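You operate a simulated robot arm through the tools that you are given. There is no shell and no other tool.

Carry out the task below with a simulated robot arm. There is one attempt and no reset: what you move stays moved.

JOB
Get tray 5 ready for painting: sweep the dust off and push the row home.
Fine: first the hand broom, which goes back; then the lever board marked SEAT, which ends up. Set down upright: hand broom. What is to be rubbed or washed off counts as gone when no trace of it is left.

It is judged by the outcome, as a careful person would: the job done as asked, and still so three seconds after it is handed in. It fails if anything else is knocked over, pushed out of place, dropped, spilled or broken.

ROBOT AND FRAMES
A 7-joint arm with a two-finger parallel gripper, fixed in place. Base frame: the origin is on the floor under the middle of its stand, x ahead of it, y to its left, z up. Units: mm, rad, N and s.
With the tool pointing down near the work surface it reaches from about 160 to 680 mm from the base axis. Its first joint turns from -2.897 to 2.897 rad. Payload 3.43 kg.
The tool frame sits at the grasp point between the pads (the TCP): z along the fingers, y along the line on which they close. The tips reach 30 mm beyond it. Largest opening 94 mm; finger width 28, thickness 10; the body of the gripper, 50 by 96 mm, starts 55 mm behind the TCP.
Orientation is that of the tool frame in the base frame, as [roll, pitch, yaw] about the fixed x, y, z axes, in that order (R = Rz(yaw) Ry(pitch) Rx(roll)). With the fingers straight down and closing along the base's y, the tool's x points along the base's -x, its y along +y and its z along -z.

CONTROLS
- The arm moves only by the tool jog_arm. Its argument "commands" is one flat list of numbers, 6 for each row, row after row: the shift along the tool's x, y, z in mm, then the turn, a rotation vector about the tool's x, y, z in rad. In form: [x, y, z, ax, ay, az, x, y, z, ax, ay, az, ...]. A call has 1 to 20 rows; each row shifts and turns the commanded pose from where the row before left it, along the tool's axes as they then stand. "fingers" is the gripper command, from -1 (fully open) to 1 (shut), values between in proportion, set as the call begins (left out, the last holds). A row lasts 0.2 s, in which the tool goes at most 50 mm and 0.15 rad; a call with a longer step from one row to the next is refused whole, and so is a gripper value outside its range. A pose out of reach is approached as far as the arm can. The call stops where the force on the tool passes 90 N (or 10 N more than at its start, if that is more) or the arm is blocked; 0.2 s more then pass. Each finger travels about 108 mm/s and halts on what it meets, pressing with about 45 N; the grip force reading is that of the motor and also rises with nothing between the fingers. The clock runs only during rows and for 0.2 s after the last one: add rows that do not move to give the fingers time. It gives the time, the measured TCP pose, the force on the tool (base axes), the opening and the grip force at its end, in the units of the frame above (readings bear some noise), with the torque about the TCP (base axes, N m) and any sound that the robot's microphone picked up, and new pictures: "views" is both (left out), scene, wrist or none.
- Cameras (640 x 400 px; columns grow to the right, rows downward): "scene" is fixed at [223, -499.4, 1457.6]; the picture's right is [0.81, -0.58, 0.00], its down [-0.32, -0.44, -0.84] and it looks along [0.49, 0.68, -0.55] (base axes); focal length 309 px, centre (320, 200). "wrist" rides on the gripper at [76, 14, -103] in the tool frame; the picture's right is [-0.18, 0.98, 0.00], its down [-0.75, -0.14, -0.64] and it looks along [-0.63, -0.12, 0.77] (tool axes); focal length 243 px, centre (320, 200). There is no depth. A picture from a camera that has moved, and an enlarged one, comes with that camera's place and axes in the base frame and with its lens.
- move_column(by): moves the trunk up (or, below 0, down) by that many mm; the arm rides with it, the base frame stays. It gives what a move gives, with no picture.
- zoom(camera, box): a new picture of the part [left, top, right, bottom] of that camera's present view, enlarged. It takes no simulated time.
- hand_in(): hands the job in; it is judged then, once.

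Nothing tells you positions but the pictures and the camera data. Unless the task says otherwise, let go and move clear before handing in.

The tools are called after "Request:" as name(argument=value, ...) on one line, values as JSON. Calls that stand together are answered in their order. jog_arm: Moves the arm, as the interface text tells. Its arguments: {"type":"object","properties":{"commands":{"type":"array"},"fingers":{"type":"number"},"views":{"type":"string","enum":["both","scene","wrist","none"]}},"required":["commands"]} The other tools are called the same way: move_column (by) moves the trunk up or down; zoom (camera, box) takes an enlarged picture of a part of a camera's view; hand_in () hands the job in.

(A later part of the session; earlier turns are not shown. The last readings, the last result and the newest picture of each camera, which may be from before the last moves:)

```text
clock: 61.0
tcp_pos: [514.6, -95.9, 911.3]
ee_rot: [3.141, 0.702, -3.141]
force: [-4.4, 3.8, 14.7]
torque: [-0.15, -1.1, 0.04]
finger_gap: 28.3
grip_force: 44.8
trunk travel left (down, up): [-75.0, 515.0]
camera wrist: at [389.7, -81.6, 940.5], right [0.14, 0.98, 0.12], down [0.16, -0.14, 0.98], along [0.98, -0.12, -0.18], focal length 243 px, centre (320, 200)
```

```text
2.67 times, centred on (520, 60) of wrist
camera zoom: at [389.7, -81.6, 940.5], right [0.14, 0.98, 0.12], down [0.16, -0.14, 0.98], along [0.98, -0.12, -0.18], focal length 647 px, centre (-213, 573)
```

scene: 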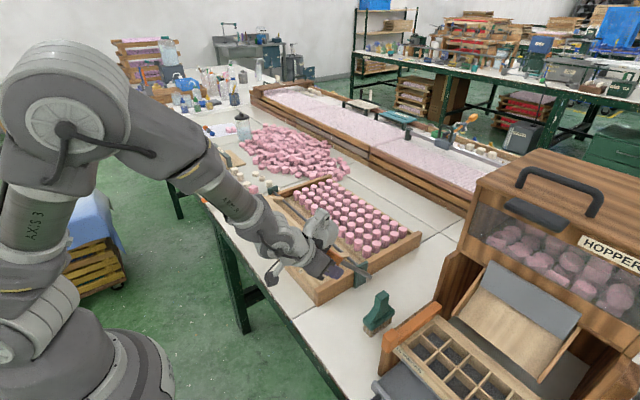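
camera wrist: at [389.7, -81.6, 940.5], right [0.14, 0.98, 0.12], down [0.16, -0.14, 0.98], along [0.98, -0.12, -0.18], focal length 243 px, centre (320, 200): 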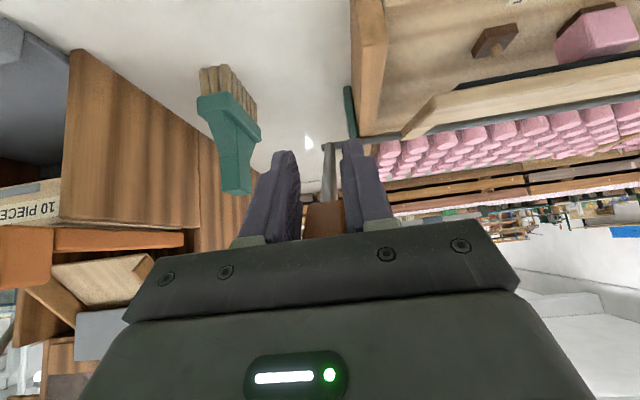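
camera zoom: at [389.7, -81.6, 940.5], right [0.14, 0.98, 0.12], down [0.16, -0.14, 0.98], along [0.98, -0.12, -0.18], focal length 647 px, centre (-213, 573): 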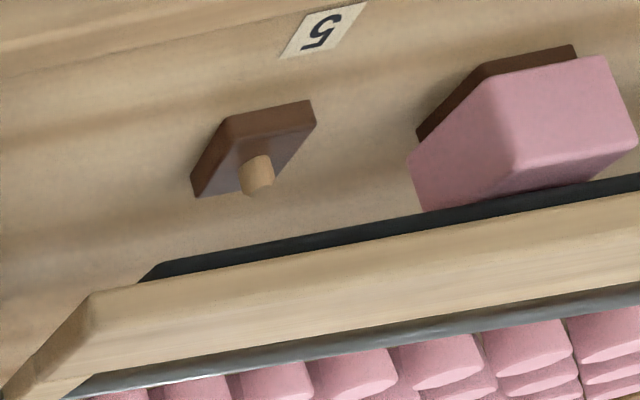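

Request:
jog_arm(commands=[4, 0, 1.5, 0, 0, 0, 0, 0, 0, 0, 0, 0], views="none")

Request:
jog_arm(commands=[4, 0, 1.6, 0, 0, 0, 0, 0, 0, 0, 0, 0], views="none")

Request:
jog_arm(commands=[4, 0, 1.8, 0, 0, 0, 0, 0, 0, 0, 0, 0], views="wrist")

Request:
zoom(camera="wrist", box=[400, 0, 640, 120])

```text
clock: 61.6
tcp_pos: [512.4, -95.1, 909.1]
ee_rot: [-3.141, 0.702, 3.141]
force: [-4.0, 2.2, 14.4]
torque: [-0.11, -1.17, -0.06]
finger_gap: 28.0
grip_force: 44.9
trunk travel left (down, up): [-75.0, 515.0]
```

```text
clock: 62.2
tcp_pos: [510.8, -96.0, 903.5]
ee_rot: [3.141, 0.701, 3.139]
force: [-9.4, 3.8, 15.7]
torque: [-0.02, -1.2, -0.1]
finger_gap: 28.1
grip_force: 45.0
trunk travel left (down, up): [-75.0, 515.0]
```

```text
clock: 62.8
tcp_pos: [508.3, -96.1, 899.7]
ee_rot: [-3.141, 0.703, -3.141]
force: [-5.7, 3.1, 15.4]
torque: [-0.13, -1.17, 0.03]
finger_gap: 28.0
grip_force: 44.9
trunk travel left (down, up): [-75.0, 515.0]
camera wrist: at [383.4, -81.6, 928.5], right [0.14, 0.98, 0.12], down [0.16, -0.14, 0.98], along [0.98, -0.12, -0.18], focal length 243 px, centre (320, 200)
```

wrist: 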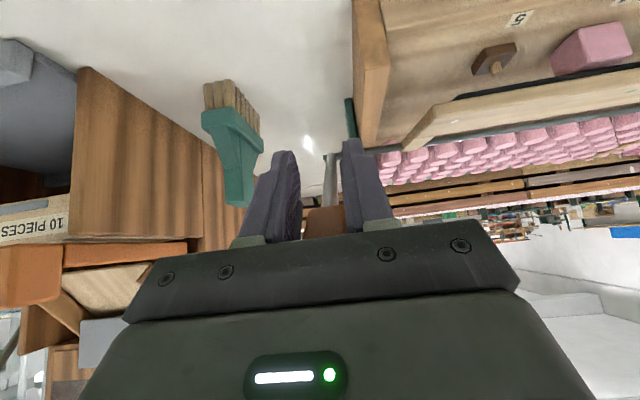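

```text
2.67 times, centred on (520, 60) of wrist
camera zoom: at [383.4, -81.6, 928.5], right [0.14, 0.98, 0.12], down [0.16, -0.14, 0.98], along [0.98, -0.12, -0.18], focal length 647 px, centre (-213, 573)
```

zoom: 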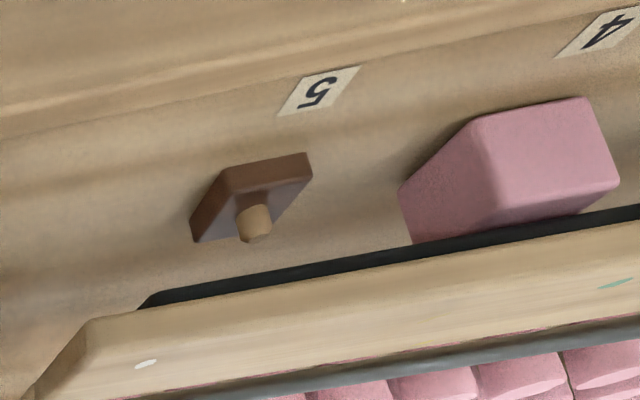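

Block 4 has moved down: its dark base plate is now covered. I'll keep pressing until a firm stop.

Request:
jog_arm(commands=[4, 0, 2, 0, 0, 0, 0, 0, 0, 0, 0, 0], views="none")

Request:
jog_arm(commands=[4, 0, 2, 0, 0, 0, 0, 0, 0, 0, 0, 0], views="none")

Request:
jog_arm(commands=[3.5, 0, 2, 0, 0, 0, 0, 0, 0, 0, 0, 0], views="wrist")

Request:
zoom(camera="wrist", box=[400, 0, 640, 120])

```text
clock: 63.4
tcp_pos: [507.4, -96.6, 897.1]
ee_rot: [-3.141, 0.705, -3.14]
force: [1.9, -0.5, 35.6]
torque: [0.01, 0.28, 0.01]
finger_gap: 28.3
grip_force: 45.0
trunk travel left (down, up): [-75.0, 515.0]
```

```text
clock: 64.0
tcp_pos: [504.6, -96.5, 889.8]
ee_rot: [3.14, 0.695, 3.138]
force: [0.1, 0.4, 0.0]
torque: [0.0, 0.01, 0.02]
finger_gap: 0.1
grip_force: 33.2
trunk travel left (down, up): [-75.0, 515.0]
```

```text
clock: 64.6
tcp_pos: [505.8, -95.9, 887.4]
ee_rot: [-3.141, 0.7, -3.141]
force: [-1.6, -0.2, 1.5]
torque: [-0.04, -0.07, -0.01]
finger_gap: 0.0
grip_force: 33.3
trunk travel left (down, up): [-75.0, 515.0]
camera wrist: at [379.7, -81.7, 916.7], right [0.14, 0.98, 0.12], down [0.16, -0.14, 0.98], along [0.98, -0.12, -0.18], focal length 243 px, centre (320, 200)
```

wrist: 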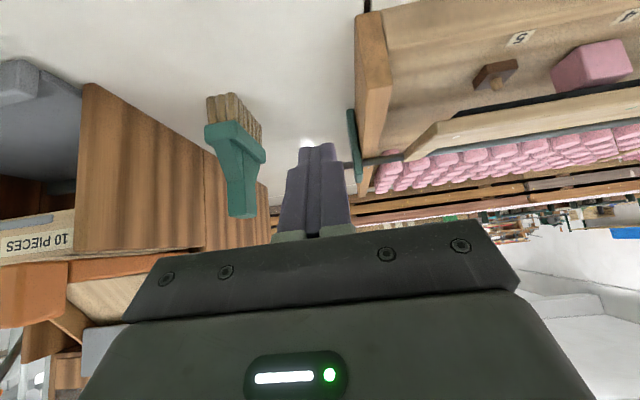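

```text
2.67 times, centred on (520, 60) of wrist
camera zoom: at [379.7, -81.7, 916.7], right [0.14, 0.98, 0.12], down [0.16, -0.14, 0.98], along [0.98, -0.12, -0.18], focal length 647 px, centre (-213, 573)
```

zoom: 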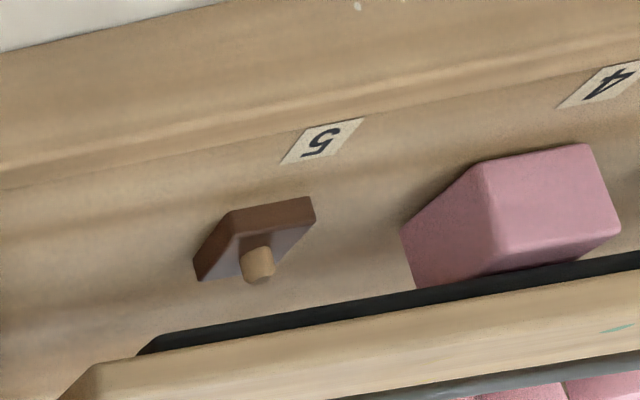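

At the stop the force rose to about 36 N and the fingers slipped off the handle; the board stays down on the blocks. I'll see where the lever and gripper are now.

Request:
jog_arm(commands=[0, 0, 0, 0, 0, 0], views="scene")

Request:
zoom(camera="scene", box=[240, 190, 400, 310])

Request:
zoom(camera="wrist", box=[240, 80, 440, 240])

```text
clock: 65.0
tcp_pos: [504.6, -96.0, 887.4]
ee_rot: [-3.141, 0.7, -3.141]
force: [-0.4, -1.0, 1.1]
torque: [0.0, -0.04, -0.02]
finger_gap: 0.0
grip_force: 33.2
trunk travel left (down, up): [-75.0, 515.0]
```

scene: 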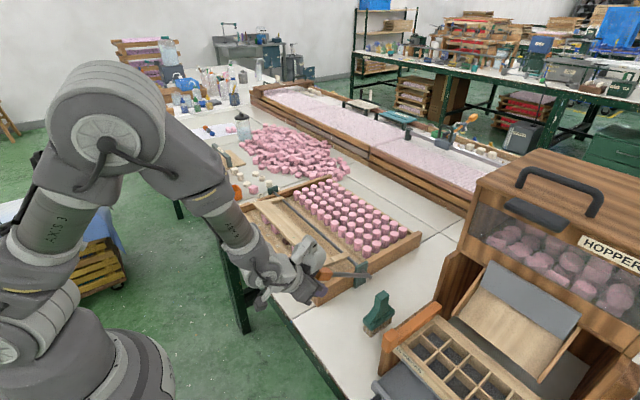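

```text
3.33 times, centred on (320, 250) of scene
camera zoom: at [223.0, -499.4, 1457.6], right [0.81, -0.58, 0.0], down [-0.32, -0.44, -0.84], along [0.49, 0.68, -0.55], focal length 1030 px, centre (320, 33)
```

zoom: 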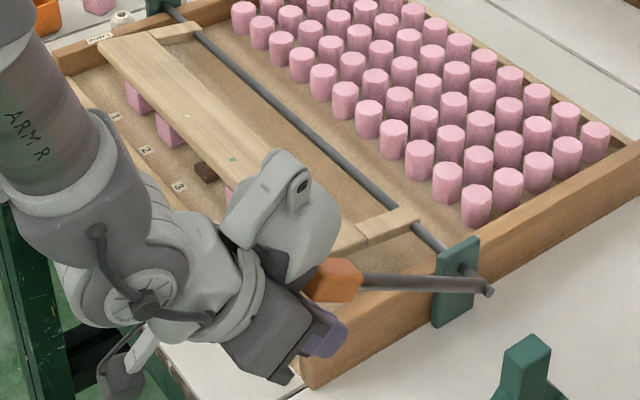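

```text
2.50 times, centred on (340, 160) of wrist
camera zoom: at [379.8, -81.7, 916.7], right [0.14, 0.98, 0.12], down [0.16, -0.14, 0.98], along [0.98, -0.12, -0.18], focal length 606 px, centre (270, 300)
```

zoom: 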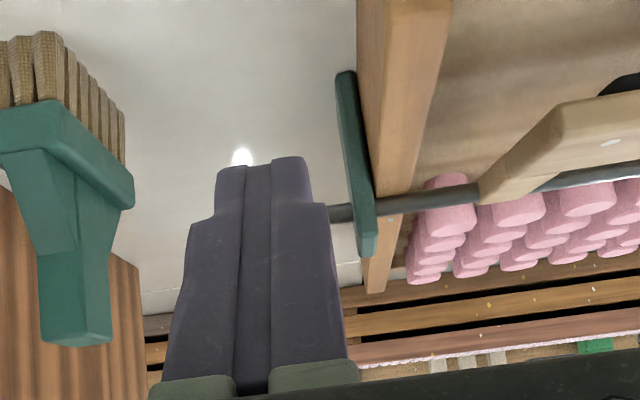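

The board lies flat across the row with the lever resting by itself, and the closed fingers sit below and in front of the handle. I'll back off clear of the lever and look at the blocks.

Request:
jog_arm(commands=[15, 0, 0, 0, 0, 0, 8, 0, -20, 0, 0, 0, 0, 0, -40, 0, 0, 0, 0, 0, -40, 0, 0, 0, 0, 0, -40, 0, 0, 0, 0, 0, 0, 0, 0, 0])

Request:
zoom(camera="scene", box=[230, 170, 390, 310])

Request:
zoom(camera="wrist", box=[320, 0, 640, 180])

```text
clock: 66.4
tcp_pos: [406.9, -100.2, 980.5]
ee_rot: [-3.141, 0.697, -3.142]
force: [0.3, -0.3, -0.6]
torque: [0.02, -0.01, 0.05]
finger_gap: 0.0
grip_force: 32.5
out of reach, approached as far as the arm can: row 5
trunk travel left (down, up): [-75.0, 515.0]
camera wrist: at [281.5, -86.1, 1010.0], right [0.14, 0.98, 0.12], down [0.16, -0.14, 0.98], along [0.98, -0.12, -0.18], focal length 243 px, centre (320, 200)
```

scene: 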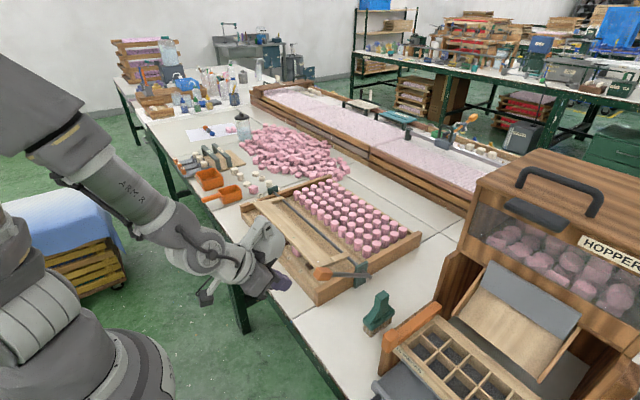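
wrist: 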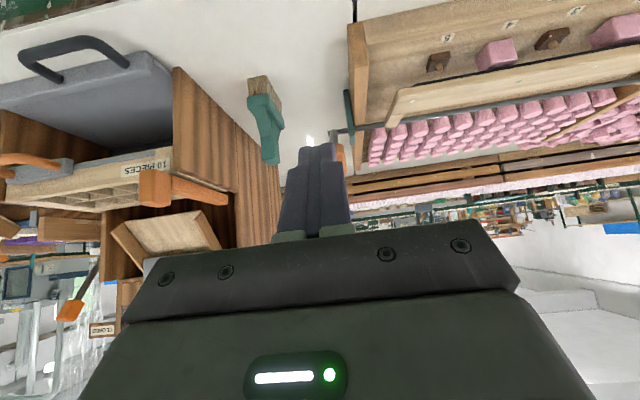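

```text
2.86 times, centred on (310, 240) of scene
camera zoom: at [223.0, -499.4, 1457.6], right [0.81, -0.58, 0.0], down [-0.32, -0.44, -0.84], along [0.49, 0.68, -0.55], focal length 883 px, centre (349, 86)
```

zoom: 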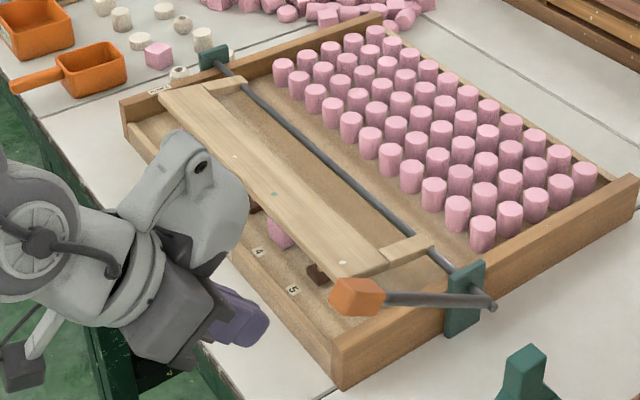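

```text
2.00 times, centred on (480, 90) of wrist
camera zoom: at [281.5, -86.1, 1010.0], right [0.14, 0.98, 0.12], down [0.16, -0.14, 0.98], along [0.98, -0.12, -0.18], focal length 485 px, centre (0, 420)
```

zoom: 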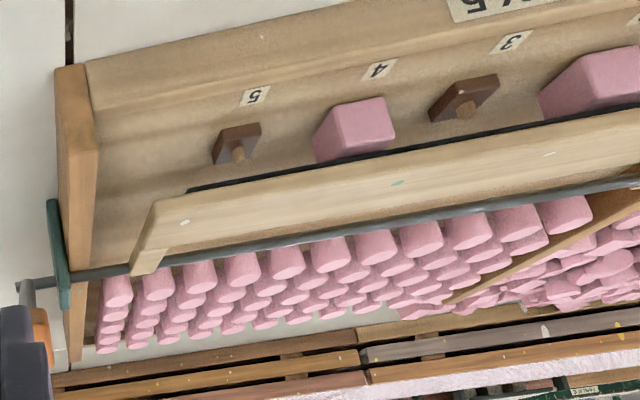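

The board lies flat and the plates under the blocks are no longer visible. I'll slide the wrist camera along in front of the tray to verify each block's seating.

Request:
jog_arm(commands=[0, 40, 0, 0, 0, 0, 0, 45, 0, 0, 0, 0, 0, 45, 0, 0, 0, 0, 0, 45, 0, 0, 0, 0, 0, 45, 0, 0, 0, 0, 0, 0, 0, 0, 0, 0], views="wrist")

Request:
zoom(camera="wrist", box=[300, 0, 640, 120])

Request:
zoom(camera="wrist", box=[200, 20, 380, 120])

```text
clock: 67.8
tcp_pos: [423.1, 115.8, 988.4]
ee_rot: [3.141, 0.7, 3.14]
force: [-0.6, 0.5, 0.5]
torque: [0.0, 0.0, 0.02]
finger_gap: 0.1
grip_force: 32.8
out of reach, approached as far as the arm can: row 1, 2
trunk travel left (down, up): [-75.0, 515.0]
camera wrist: at [298.3, 130.2, 1017.7], right [0.14, 0.98, 0.12], down [0.16, -0.14, 0.98], along [0.98, -0.12, -0.18], focal length 243 px, centre (320, 200)
```

wrist: 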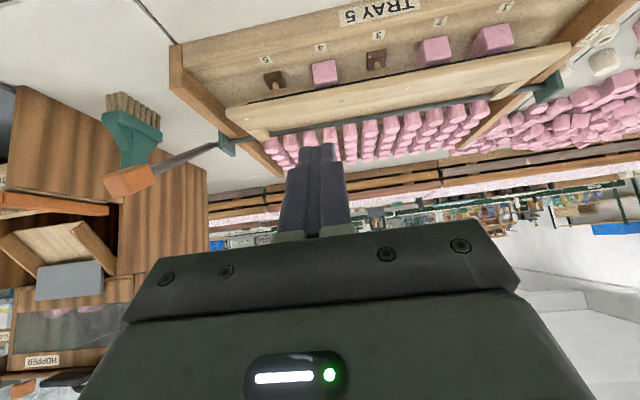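

```text
1.88 times, centred on (470, 60) of wrist
camera zoom: at [298.3, 130.2, 1017.7], right [0.14, 0.98, 0.12], down [0.16, -0.14, 0.98], along [0.98, -0.12, -0.18], focal length 457 px, centre (38, 464)
```

zoom: 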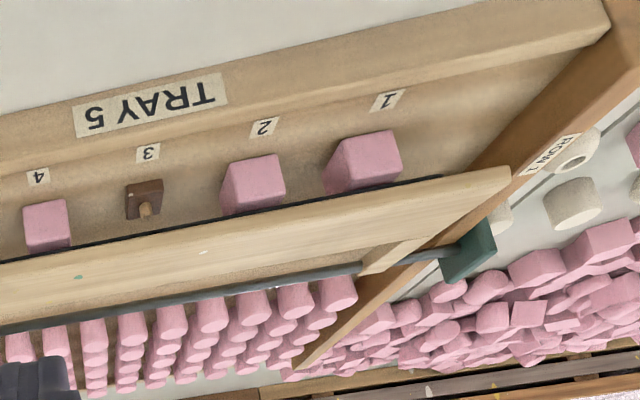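

```text
3.56 times, centred on (290, 70) of wrist
camera zoom: at [298.3, 130.2, 1017.7], right [0.14, 0.98, 0.12], down [0.16, -0.14, 0.98], along [0.98, -0.12, -0.18], focal length 863 px, centre (427, 662)
```

zoom: 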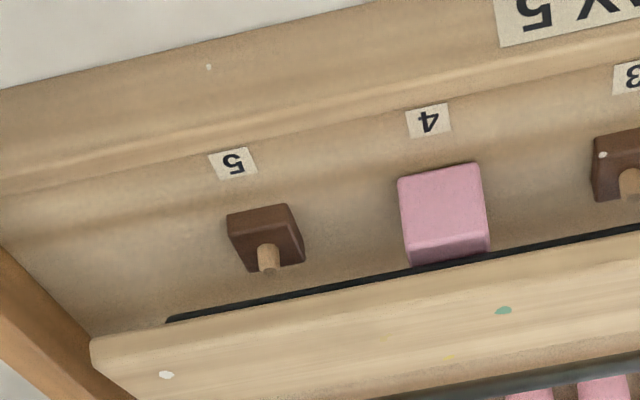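

Blocks 1, 2 and 4 all sit down flush with their plates covered. As insurance I'll press the board's back firmly once at its centre with closed fingers to confirm a hard stop. First I'll return the tool to vertical and go above it.

Request:
jog_arm(commands=[0, 0, 0, 0, 0.14, 0, 0, 0, 0, 0, 0.14, 0, 0, 0, 0, 0, 0.14, 0, 0, 0, 0, 0, 0.14, 0, 0, 0, 0, 0, 0.14, 0, -42, 18.5, 0, 0, 0, 0, -42, 18.5, 0, 0, 0, 0, -42, 18.5, 0, 0, 0, 0, -41, 18.5, 0, 0, 0, 0, 0, 0, 35, 0, 0, 0, 0, 0, 0, 0, 0, 0])

Request:
zoom(camera="scene", box=[230, 130, 390, 290])

```text
clock: 70.2
tcp_pos: [598.1, 181.5, 965.8]
ee_rot: [-3.12, 0.091, 3.127]
force: [0.2, -1.6, -0.8]
torque: [-0.03, 0.0, 0.01]
finger_gap: 0.1
grip_force: 32.8
out of reach, approached as far as the arm can: row 2
trunk travel left (down, up): [-75.0, 515.0]
camera wrist: at [511.9, 199.8, 1061.5], right [0.2, 0.98, -0.01], down [0.69, -0.14, 0.71], along [0.7, -0.15, -0.7], focal length 243 px, centre (320, 200)
```

scene: 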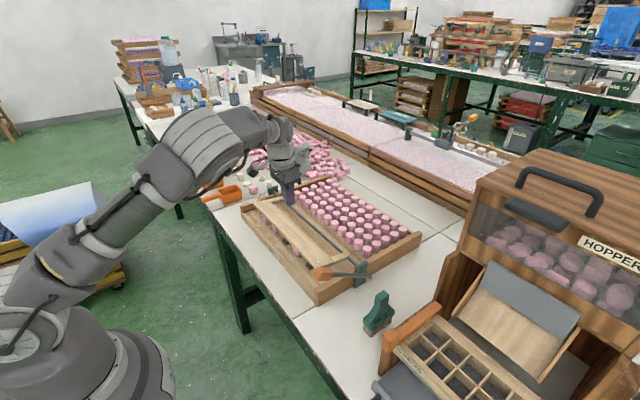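
wrist: 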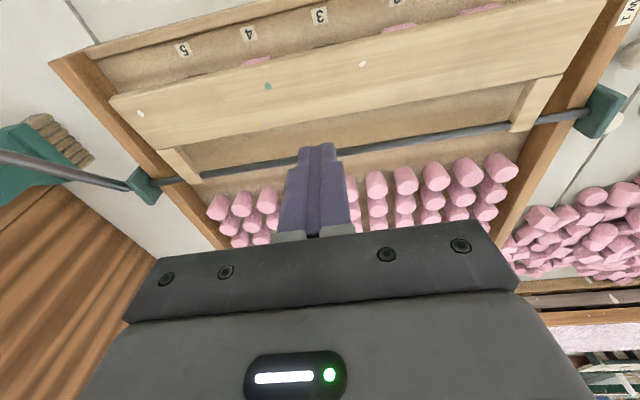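

```text
2.50 times, centred on (310, 210) of scene
camera zoom: at [223.0, -499.4, 1457.6], right [0.81, -0.58, 0.0], down [-0.32, -0.44, -0.84], along [0.49, 0.68, -0.55], focal length 772 px, centre (345, 175)
```

zoom: 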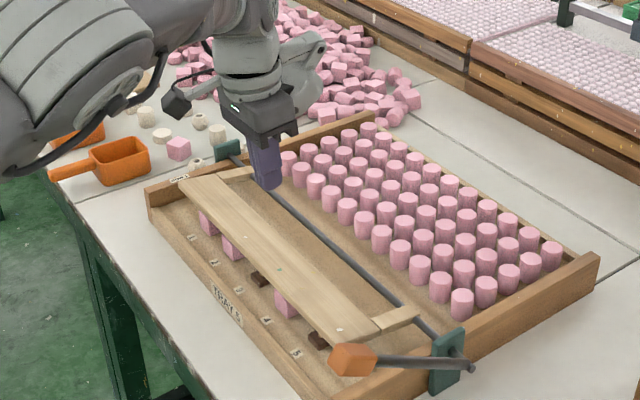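

The tool is slightly off vertical; I'll correct it and lower towards the board centre.

Request:
jog_arm(commands=[0, 0, 0, -0.0216, 0.091, -0.0146, 10, 8.5, 0, 0, 0, 0, 0, 0, 35, 0, 0, 0, 0, 0, 35, 0, 0, 0, 0, 0, 0, 0, 0, 0])

```text
clock: 71.4
tcp_pos: [585.6, 190.4, 895.4]
ee_rot: [-3.139, 0.001, 3.141]
force: [0.4, -0.3, -0.6]
torque: [0.0, 0.05, 0.0]
finger_gap: 0.2
grip_force: 32.5
trunk travel left (down, up): [-75.0, 515.0]
camera wrist: at [509.0, 204.6, 998.1], right [0.18, 0.98, 0.0], down [0.75, -0.14, 0.64], along [0.63, -0.12, -0.77], focal length 243 px, centre (320, 200)
```

scene: 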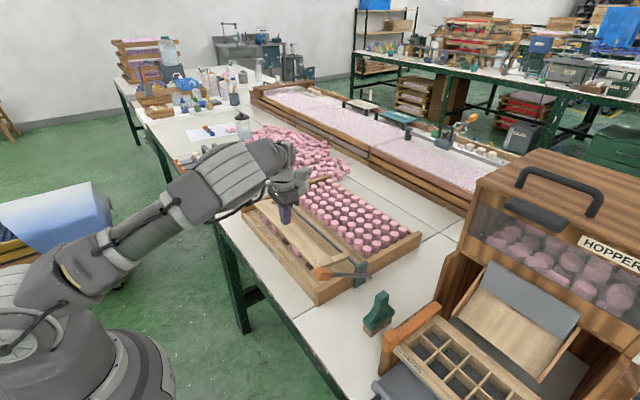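
wrist: 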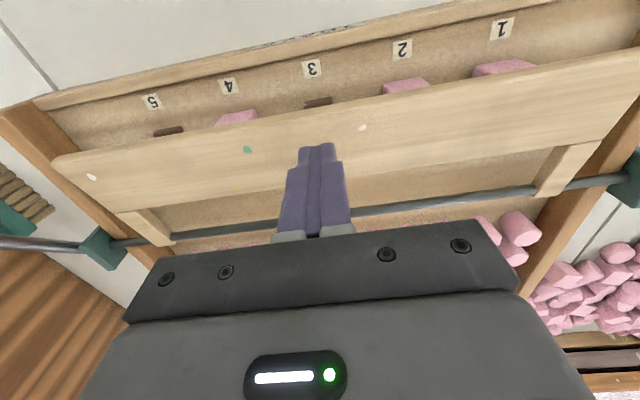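

Now down in small steps onto the board's back.

Request:
jog_arm(commands=[0, 0, 12, 0, 0, 0, 0, 0, 8, 0, 0, 0, 0, 0, 0, 0, 0, 0], views="none")

Request:
jog_arm(commands=[0, 0, 4, 0, 0, 0, 0, 0, 0, 0, 0, 0], views="none")

Request:
jog_arm(commands=[0, 0, 4, 0, 0, 0, 0, 0, 0, 0, 0, 0], views="none")

```text
clock: 72.2
tcp_pos: [585.1, 189.7, 875.7]
ee_rot: [-3.139, 0.0, 3.141]
force: [-0.4, -0.5, 2.0]
torque: [0.01, 0.01, 0.08]
finger_gap: 0.0
grip_force: 33.0
trunk travel left (down, up): [-75.0, 515.0]
```

```text
clock: 72.8
tcp_pos: [585.7, 189.9, 874.3]
ee_rot: [3.139, 0.007, -3.141]
force: [8.2, 1.4, 36.8]
torque: [0.05, 0.31, 0.16]
finger_gap: 0.0
grip_force: 33.2
trunk travel left (down, up): [-75.0, 515.0]
```

```text
clock: 73.4
tcp_pos: [586.4, 190.0, 875.3]
ee_rot: [3.137, 0.01, -3.142]
force: [20.6, 4.0, 75.1]
torque: [0.09, 0.41, 0.01]
finger_gap: 0.2
grip_force: 32.7
trunk travel left (down, up): [-75.0, 515.0]
```

The board is at a hard stop (75 N with no movement), so the row is home. I'll lift off, swing around to the lever handle and tilt for the re-grip.

Request:
jog_arm(commands=[0, 0, -12, 0, 0, 0, 0, 0, -35, 0, 0, 0, 0, 0, -40, 0, 0, 0, 0, 0, -40, 0, 0, 0, 15.1, -40.9, 0, 0, 0, 0, 15.1, -40.9, 0, 0, 0, 0, 15.1, -40.9, 0, 0, 0, 0, 15.1, -40.9, 0, 0, 0, 0, 15.1, -40.9, 0, 0, 0, 0, 15.1, -40.9, 0, 0, 0, 0, 15.1, -40.9, 0, 0, 0, 0, 0, 0, 0, 0, 0, 0], fingers=-0.4)

Request:
zoom(camera="scene", box=[240, 190, 400, 310])

Request:
zoom(camera="wrist", box=[230, 40, 430, 240])

```text
clock: 76.0
tcp_pos: [481.0, -96.8, 996.5]
ee_rot: [-3.14, -0.002, -3.141]
force: [0.3, -0.8, 0.5]
torque: [-0.01, 0.01, -0.01]
finger_gap: 65.9
grip_force: 0.1
trunk travel left (down, up): [-75.0, 515.0]
camera wrist: at [404.9, -82.4, 1099.2], right [0.18, 0.98, 0.0], down [0.75, -0.14, 0.64], along [0.63, -0.12, -0.77], focal length 243 px, centre (320, 200)
```

scene: 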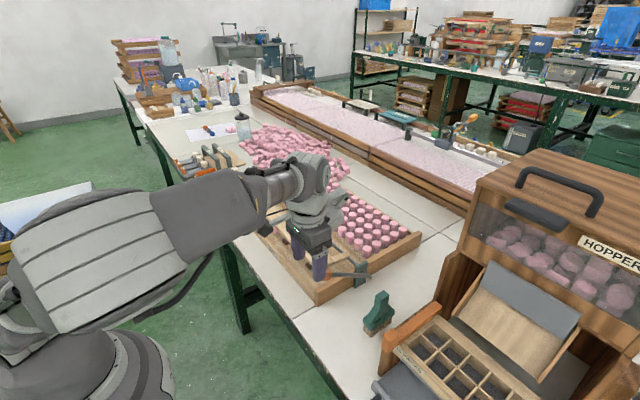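
wrist: 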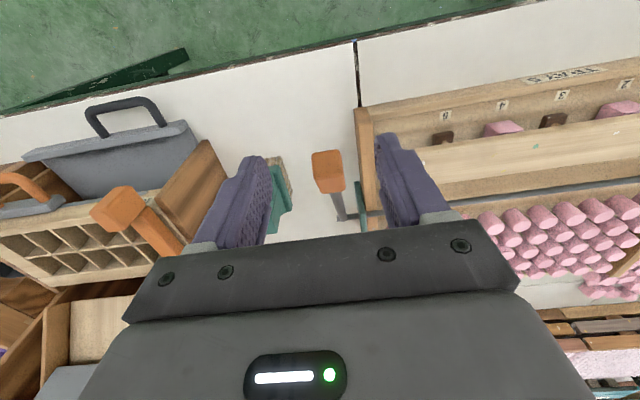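

```text
3.33 times, centred on (320, 250) of scene
camera zoom: at [223.0, -499.4, 1457.6], right [0.81, -0.58, 0.0], down [-0.32, -0.44, -0.84], along [0.49, 0.68, -0.55], focal length 1030 px, centre (320, 33)
```

zoom: 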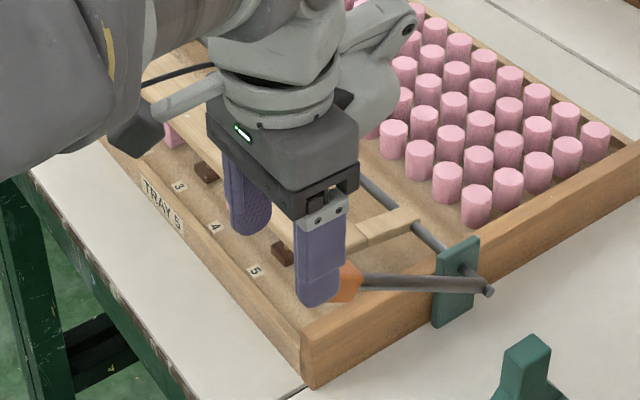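

```text
2.00 times, centred on (330, 140) of wrist
camera zoom: at [404.9, -82.4, 1099.2], right [0.18, 0.98, 0.0], down [0.75, -0.14, 0.64], along [0.63, -0.12, -0.77], focal length 485 px, centre (300, 320)
```

zoom: 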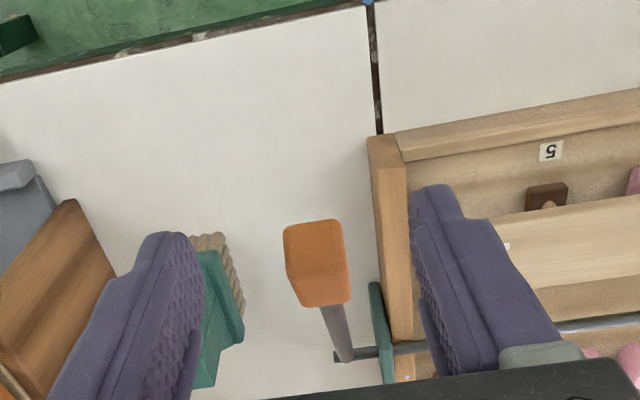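

The handle is at the expected place, about (522, -95.5, 923). I'll tilt outward 0.8 rad and move onto it with the fingers straddling.

Request:
jog_arm(commands=[0, 0, 0, 0, -0.1334, 0, 0, 0, 0, 0, -0.1334, 0, 0, 0, 0, 0, -0.1334, 0, 0, 0, 0, 0, -0.1333, 0, 0, 0, 0, 0, -0.1333, 0, 0, 0, 0, 0, -0.1333, 0, 0, 0, 0, 0, 0, 0])

```text
clock: 77.6
tcp_pos: [479.6, -96.8, 997.3]
ee_rot: [-3.141, 0.8, -3.139]
force: [-1.0, 0.3, -0.4]
torque: [0.0, 0.01, -0.02]
finger_gap: 65.6
grip_force: 0.1
trunk travel left (down, up): [-75.0, 515.0]
camera wrist: at [353.8, -82.0, 1013.6], right [0.13, 0.98, 0.13], down [0.06, -0.14, 0.99], along [0.99, -0.12, -0.08], focal length 243 px, centre (320, 200)
```

scene: 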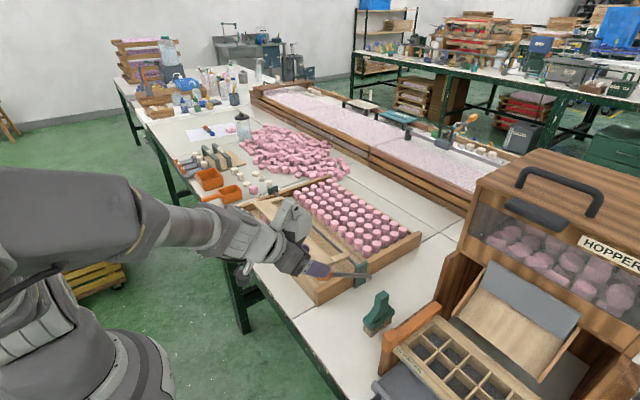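
wrist: 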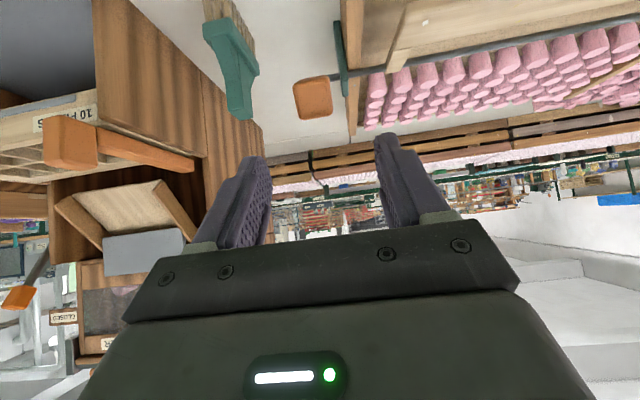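

Aligned. Now moving in onto the handle.

Request:
jog_arm(commands=[10, 0.4, 25, 0, 0, 0, 8, 0.4, 30, 0, 0, 0, 5.8, 0.5, 30, 0, 0, 0, 0, 0, 0, 0, 0, 0])

```text
clock: 78.6
tcp_pos: [527.6, -99.1, 921.7]
ee_rot: [-3.139, 0.803, -3.138]
force: [0.2, 0.2, 0.0]
torque: [0.01, 0.01, -0.01]
finger_gap: 65.9
grip_force: 0.1
trunk travel left (down, up): [-75.0, 515.0]
camera wrist: at [400.1, -83.4, 937.9], right [0.13, 0.98, 0.13], down [0.06, -0.14, 0.99], along [0.99, -0.12, -0.08], focal length 243 px, centre (320, 200)
```

scene: 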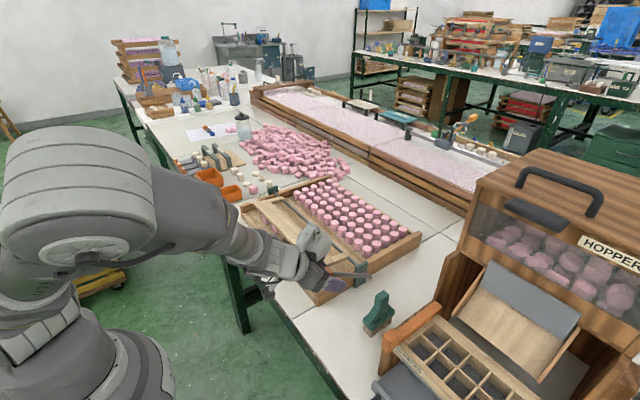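
wrist: 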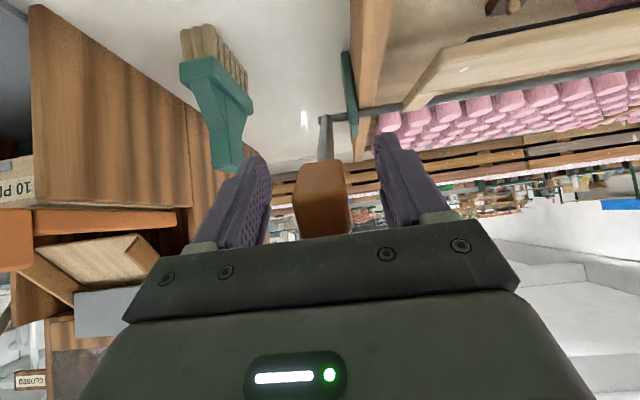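

The handle is centred; closing on it.

Request:
jog_arm(commands=[0, 2, 0, 0, 0, 0, 0, 0, 0, 0, 0, 0, 0, 0, 0, 0, 0, 0, 0, 0, 0, 0, 0, 0, 0, 0, 0, 0, 0, 0], fingers=1)

```text
clock: 79.8
tcp_pos: [526.5, -95.2, 921.2]
ee_rot: [-3.14, 0.802, -3.141]
force: [-0.8, -7.2, -0.5]
torque: [0.09, 0.23, 0.04]
finger_gap: 28.3
grip_force: 45.4
trunk travel left (down, up): [-75.0, 515.0]
camera wrist: at [399.7, -81.4, 937.5], right [0.13, 0.98, 0.13], down [0.06, -0.14, 0.99], along [0.99, -0.12, -0.08], focal length 243 px, centre (320, 200)
```

scene: 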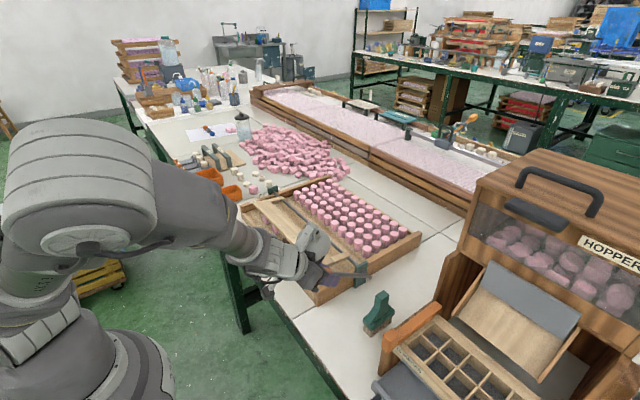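
wrist: 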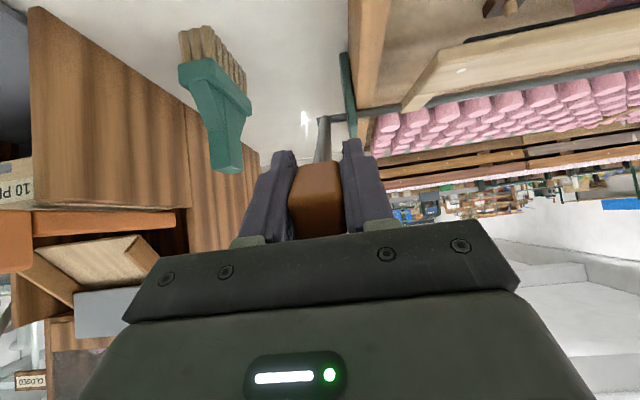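

Gripped. I'll raise the lever back along its arc, turning the tool partly with it: first three small steps, then a force check.

Request:
jog_arm(commands=[-18.71, 0, -2.7, 0, 0.0467, 0, -18.9, 0, -1.6, 0, 0.0467, 0, -18.97, 0, -0.5, 0, 0.0467, 0, 0, 0, 0, 0, 0, 0])

```text
clock: 80.8
tcp_pos: [562.7, -96.9, 962.1]
ee_rot: [-3.142, 0.663, 3.138]
force: [-5.9, -31.9, -3.1]
torque: [0.22, 0.81, 0.53]
finger_gap: 28.3
grip_force: 44.8
trunk travel left (down, up): [-75.0, 515.0]
camera wrist: at [440.0, -81.0, 996.2], right [0.15, 0.98, 0.11], down [0.2, -0.14, 0.97], along [0.97, -0.12, -0.22], focal length 243 px, centre (320, 200)
```

scene: 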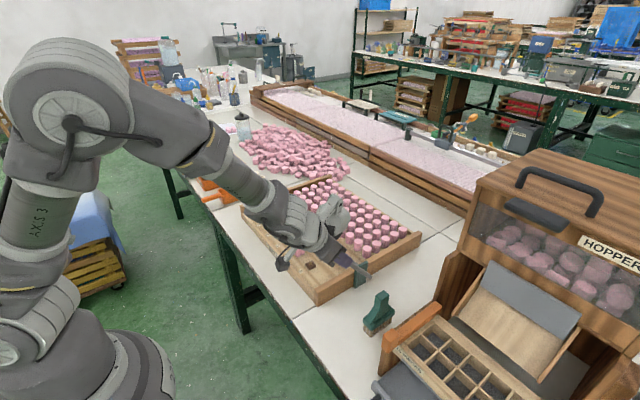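
wrist: 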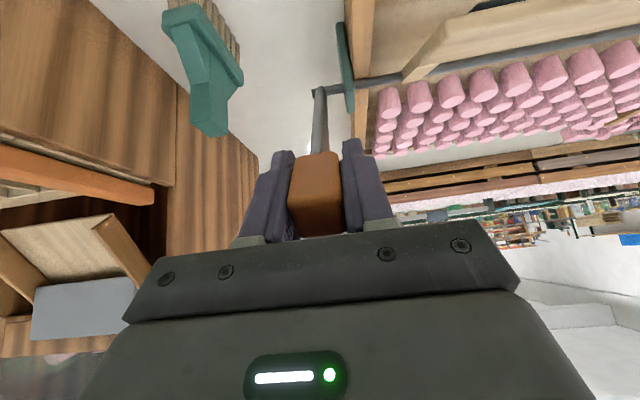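

The board is lifting. There's a sideways force of 32 N because my y command is a little too far in +y, so I'll correct that and continue.

Request:
jog_arm(commands=[-18.89, -2, 0.61, 0, 0.0467, 0, -18.88, 0, 1.67, 0, 0.0467, 0, -18.73, 0, 2.78, 0, 0.0467, 0, 0, 0, 0, 0, 0, 0])

```text
clock: 81.8
tcp_pos: [610.9, -95.4, 992.5]
ee_rot: [-3.14, 0.52, -3.141]
force: [-9.5, -13.0, 9.0]
torque: [0.08, 0.92, 0.34]
finger_gap: 28.2
grip_force: 45.9
trunk travel left (down, up): [-75.0, 515.0]
camera wrist: at [493.7, -81.6, 1042.2], right [0.16, 0.98, 0.09], down [0.33, -0.14, 0.93], along [0.93, -0.12, -0.35], focal length 243 px, centre (320, 200)
```

scene: 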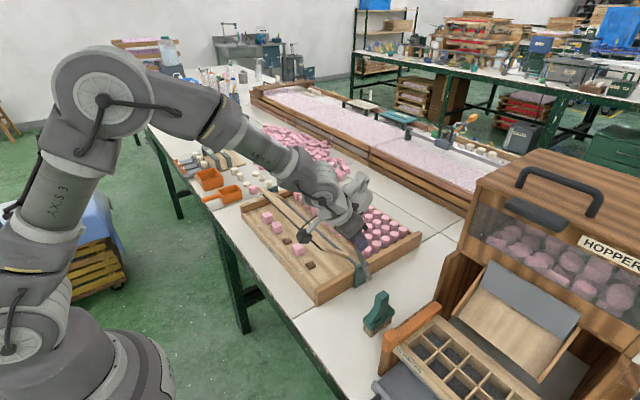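
wrist: 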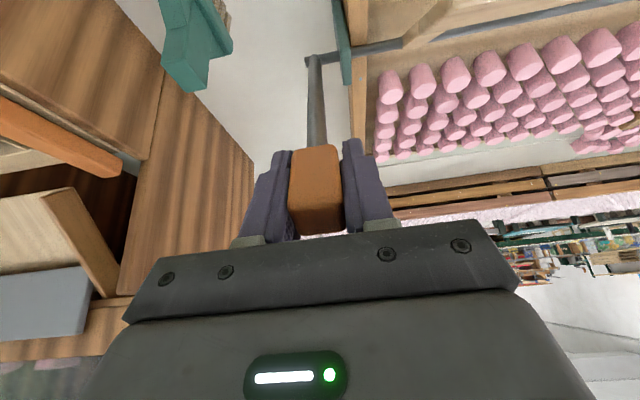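

The lever is about halfway, still centred in the grip. Continuing.

Request:
jog_arm(commands=[-18.59, -1, 3.96, 0, 0.0467, 0, -18.29, 0, 4.87, 0, 0.0467, 0, -17.9, 0, 6.05, 0, 0.0467, 0, -17.65, 0, 7.04, 0, 0.0467, 0, 0, 0, 0, 0, 0, 0])

```text
clock: 83.0
tcp_pos: [686.4, -95.9, 1004.0]
ee_rot: [-3.14, 0.335, -3.14]
force: [-1.6, -4.8, 6.3]
torque: [0.17, 0.39, 0.14]
finger_gap: 28.1
grip_force: 45.1
trunk travel left (down, up): [-75.0, 515.0]
camera wrist: at [580.3, -81.6, 1075.0], right [0.17, 0.98, 0.06], down [0.5, -0.14, 0.85], along [0.85, -0.12, -0.52], focal length 243 px, centre (320, 200)
```

scene: 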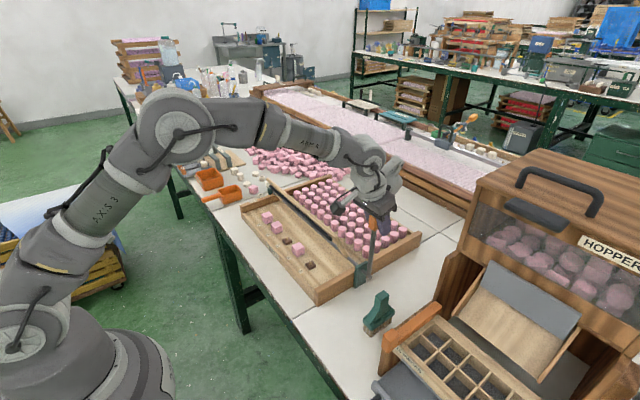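
wrist: 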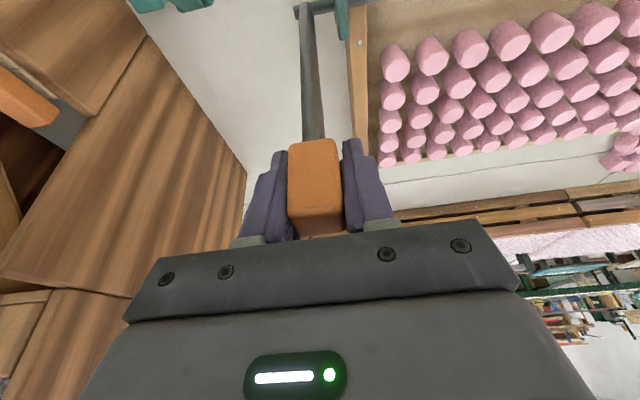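

Smooth so far. I'll continue back towards the rest position.

Request:
jog_arm(commands=[-17.15, 0, 7.95, 0, 0.0467, 0, -16.62, 0, 9.06, 0, 0.0467, 0, -16.2, 0, 9.93, 0, 0.0467, 0, 0, 0, 0, 0, 0, 0])

```text
clock: 84.0
tcp_pos: [743.0, -95.7, 991.3]
ee_rot: [-3.139, 0.196, -3.141]
force: [6.4, -3.9, 13.5]
torque: [0.34, -0.21, 0.02]
finger_gap: 28.5
grip_force: 45.0
trunk travel left (down, up): [-75.0, 515.0]
camera wrist: at [647.6, -81.4, 1076.5], right [0.18, 0.98, 0.03], down [0.61, -0.14, 0.78], along [0.77, -0.12, -0.63], focal length 243 px, centre (320, 200)
```

scene: 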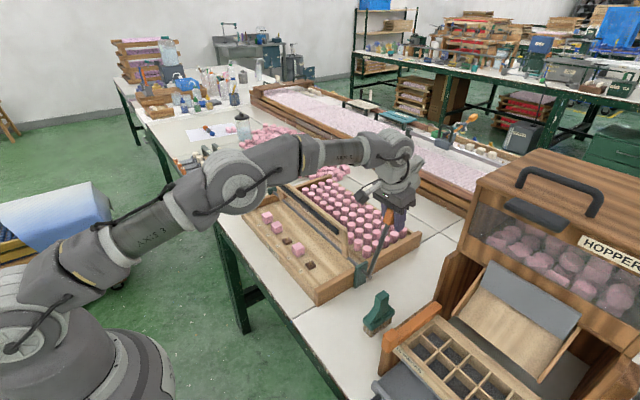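
wrist: 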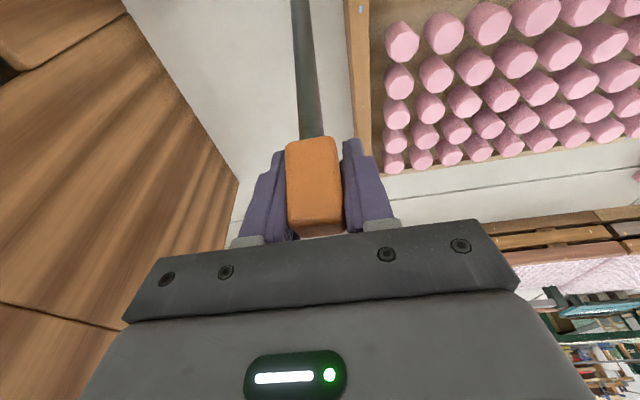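

Lever at about 21°, and gravity now pulls it towards its rest. A few more degrees to the stop, stepping carefully.

Request:
jog_arm(commands=[-15.5, 0, 10.88, 0, 0.0467, 0, 0, 0, 0, 0, 0, 0], views="none")

Request:
jog_arm(commands=[-7.42, 0, 5.9, 0, 0.023, 0, 0, 0, 0, 0, 0, 0], views="none")

Request:
jog_arm(commands=[-5, 0, 4, 0, 0.01, 0, 0, 0, 0, 0, 0, 0])

```text
clock: 84.6
tcp_pos: [745.7, -96.3, 982.3]
ee_rot: [-3.14, 0.15, 3.141]
force: [13.3, -23.4, 34.5]
torque: [1.88, 0.37, -0.01]
finger_gap: 28.3
grip_force: 44.7
out of reach, approached as far as the arm can: row 1
trunk travel left (down, up): [-75.0, 515.0]
```

```text
clock: 85.2
tcp_pos: [741.9, -95.8, 975.4]
ee_rot: [-3.139, 0.125, -3.141]
force: [10.9, -36.4, 33.4]
torque: [0.9, 0.44, 0.12]
finger_gap: 28.4
grip_force: 44.6
out of reach, approached as far as the arm can: row 1
trunk travel left (down, up): [-75.0, 515.0]
```

```text
clock: 85.8
tcp_pos: [742.1, -95.8, 972.8]
ee_rot: [3.141, 0.115, 3.14]
force: [12.4, -40.7, 33.8]
torque: [0.9, 0.37, 0.29]
finger_gap: 28.5
grip_force: 44.8
out of reach, approached as far as the arm can: row 1
trunk travel left (down, up): [-75.0, 515.0]
camera wrist: at [653.2, -81.3, 1064.9], right [0.18, 0.98, 0.02], down [0.67, -0.14, 0.72], along [0.71, -0.12, -0.69], focal length 243 px, centre (320, 200)
```

scene: 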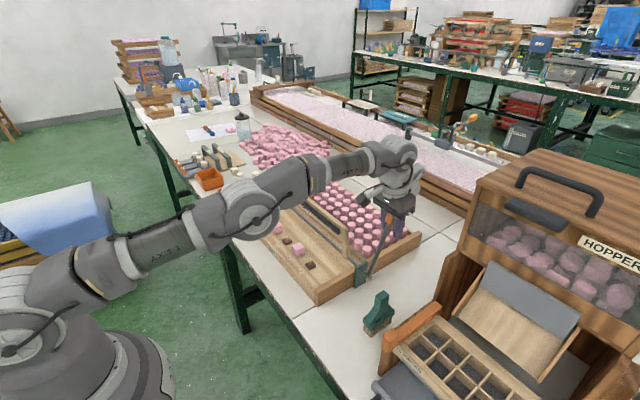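
wrist: 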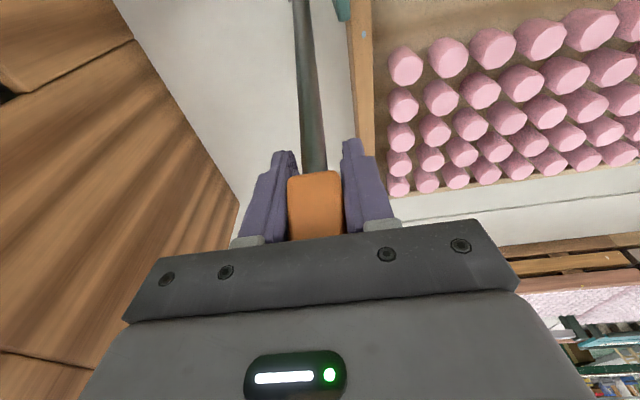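

I hit the reach limit because the tool is too upright. I'll tilt it outward again while easing back up along the handle, then finish the last degrees.

Request:
jog_arm(commands=[-1.5, -1, -4, 0, -0.1, 0, -2, -1, -4, 0, -0.1, 0, -2.5, 0, -4, 0, -0.1, 0, 0, 0, 0, 0, 0, 0])

```text
clock: 86.8
tcp_pos: [746.0, -95.7, 977.0]
ee_rot: [3.141, 0.404, -3.141]
force: [-12.3, -24.2, -44.1]
torque: [-0.39, -1.02, 0.88]
finger_gap: 28.4
grip_force: 43.6
trunk travel left (down, up): [-75.0, 515.0]
camera wrist: at [635.0, -81.6, 1041.5], right [0.17, 0.98, 0.07], down [0.44, -0.14, 0.89], along [0.88, -0.12, -0.46], focal length 243 px, centre (320, 200)
```

scene: 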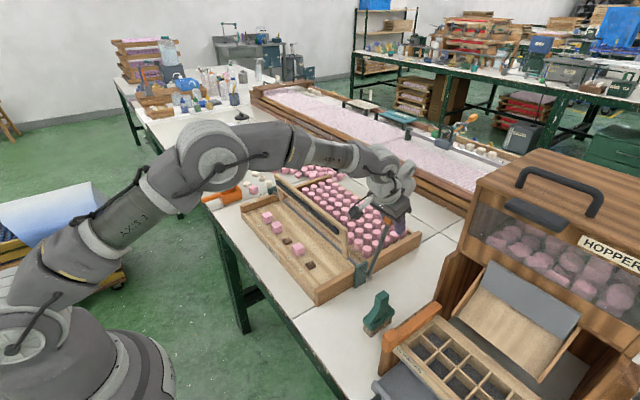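
wrist: 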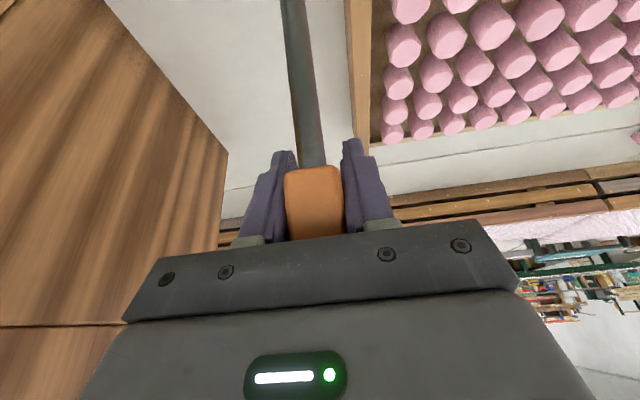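

Better reach now (tilt 0.40). I'll push along the last ~9° of arc at this grip radius in small steps.

Request:
jog_arm(commands=[-4.3, -1, 6.5, 0, 0, 0, -4.3, -0.5, 5.5, 0, 0, 0, 0, 0, 0, 0, 0, 0], views="none")

Request:
jog_arm(commands=[-4.3, 0, 5.5, 0, 0, 0, 0, 0, 0, 0, 0, 0])

```text
clock: 87.6
tcp_pos: [757.9, -96.0, 976.8]
ee_rot: [3.14, 0.414, 3.141]
force: [-6.2, -22.4, -2.2]
torque: [0.63, 0.95, 0.21]
finger_gap: 28.3
grip_force: 45.2
trunk travel left (down, up): [-75.0, 515.0]
```

```text
clock: 88.2
tcp_pos: [764.8, -96.0, 973.0]
ee_rot: [-3.14, 0.42, -3.139]
force: [1.3, -19.7, 11.2]
torque: [0.65, 0.86, 0.22]
finger_gap: 28.4
grip_force: 44.9
trunk travel left (down, up): [-75.0, 515.0]
camera wrist: at [653.6, -81.6, 1036.1], right [0.17, 0.98, 0.07], down [0.43, -0.14, 0.89], along [0.89, -0.12, -0.44], focal length 243 px, centre (320, 200)
```

scene: 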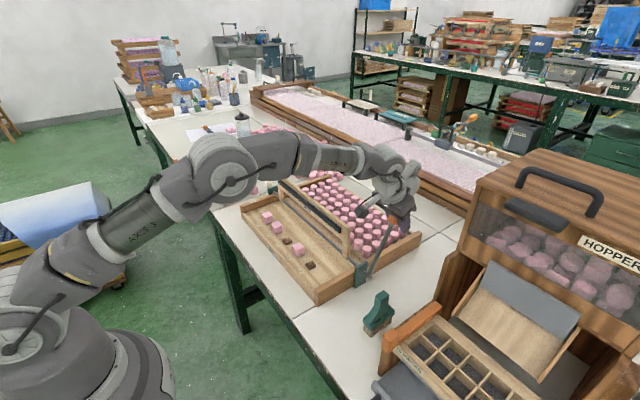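
wrist: 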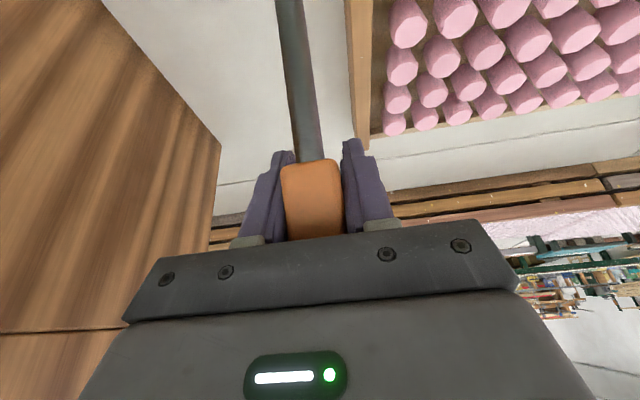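

Now at about 30°; the rest stop is near 33°. Two more small steps.

Request:
jog_arm(commands=[-3, -0.7, 4, 0, 0, 0, 0, 0, 0, 0, 0, 0], views="none")

Request:
jog_arm(commands=[-3, 0, 4, 0, 0, 0, 0, 0, 0, 0, 0, 0], views="none")

Request:
jog_arm(commands=[-2, 0, 2.5, 0, 0, 0, 0, 0, 0, 0, 0, 0])

Request:
zoom(camera="scene", box=[260, 165, 420, 290])

```text
clock: 88.8
tcp_pos: [769.0, -96.5, 971.5]
ee_rot: [-3.141, 0.416, -3.141]
force: [5.0, -18.1, 19.0]
torque: [0.65, 1.11, 0.22]
finger_gap: 28.5
grip_force: 45.0
trunk travel left (down, up): [-75.0, 515.0]
```

```text
clock: 89.4
tcp_pos: [772.9, -96.9, 967.7]
ee_rot: [-3.14, 0.417, -3.139]
force: [10.3, -16.5, 26.2]
torque: [0.62, 1.08, 0.18]
finger_gap: 28.3
grip_force: 44.9
trunk travel left (down, up): [-75.0, 515.0]
```

```text
clock: 90.0
tcp_pos: [775.2, -95.7, 965.8]
ee_rot: [-3.141, 0.415, -3.141]
force: [11.9, -14.2, 28.7]
torque: [0.5, 1.15, 0.11]
finger_gap: 28.5
grip_force: 44.9
trunk travel left (down, up): [-75.0, 515.0]
camera wrist: at [663.9, -81.6, 1029.3], right [0.17, 0.98, 0.07], down [0.43, -0.14, 0.89], along [0.89, -0.12, -0.45], focal length 243 px, centre (320, 200)
```

scene: 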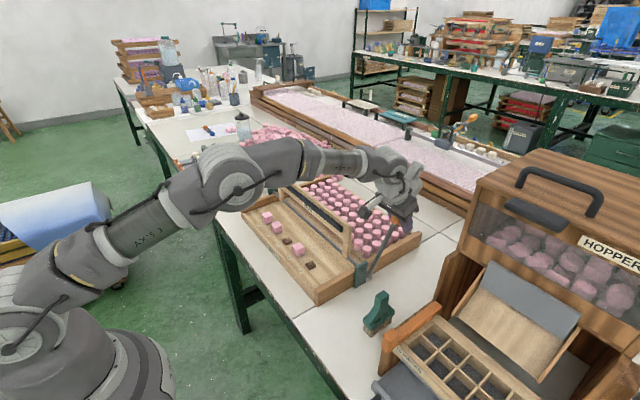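
wrist: 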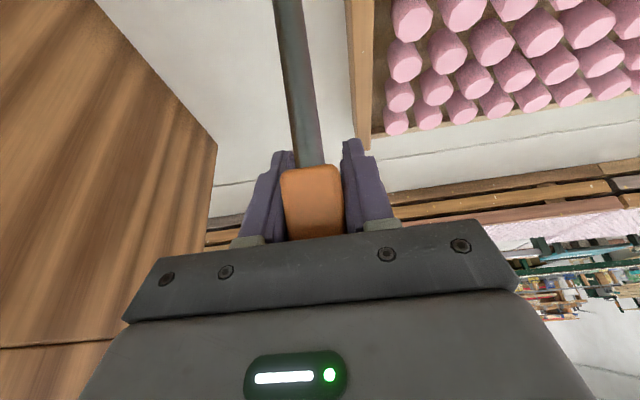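

```text
3.20 times, centred on (340, 228) of scene
camera zoom: at [223.0, -499.4, 1457.6], right [0.81, -0.58, 0.0], down [-0.32, -0.44, -0.84], along [0.49, 0.68, -0.55], focal length 989 px, centre (256, 112)
```

zoom: 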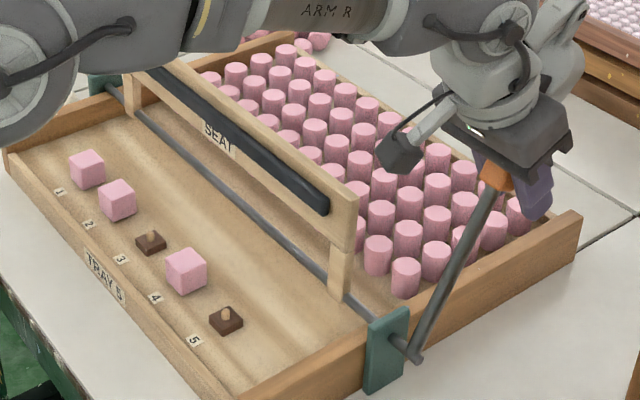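

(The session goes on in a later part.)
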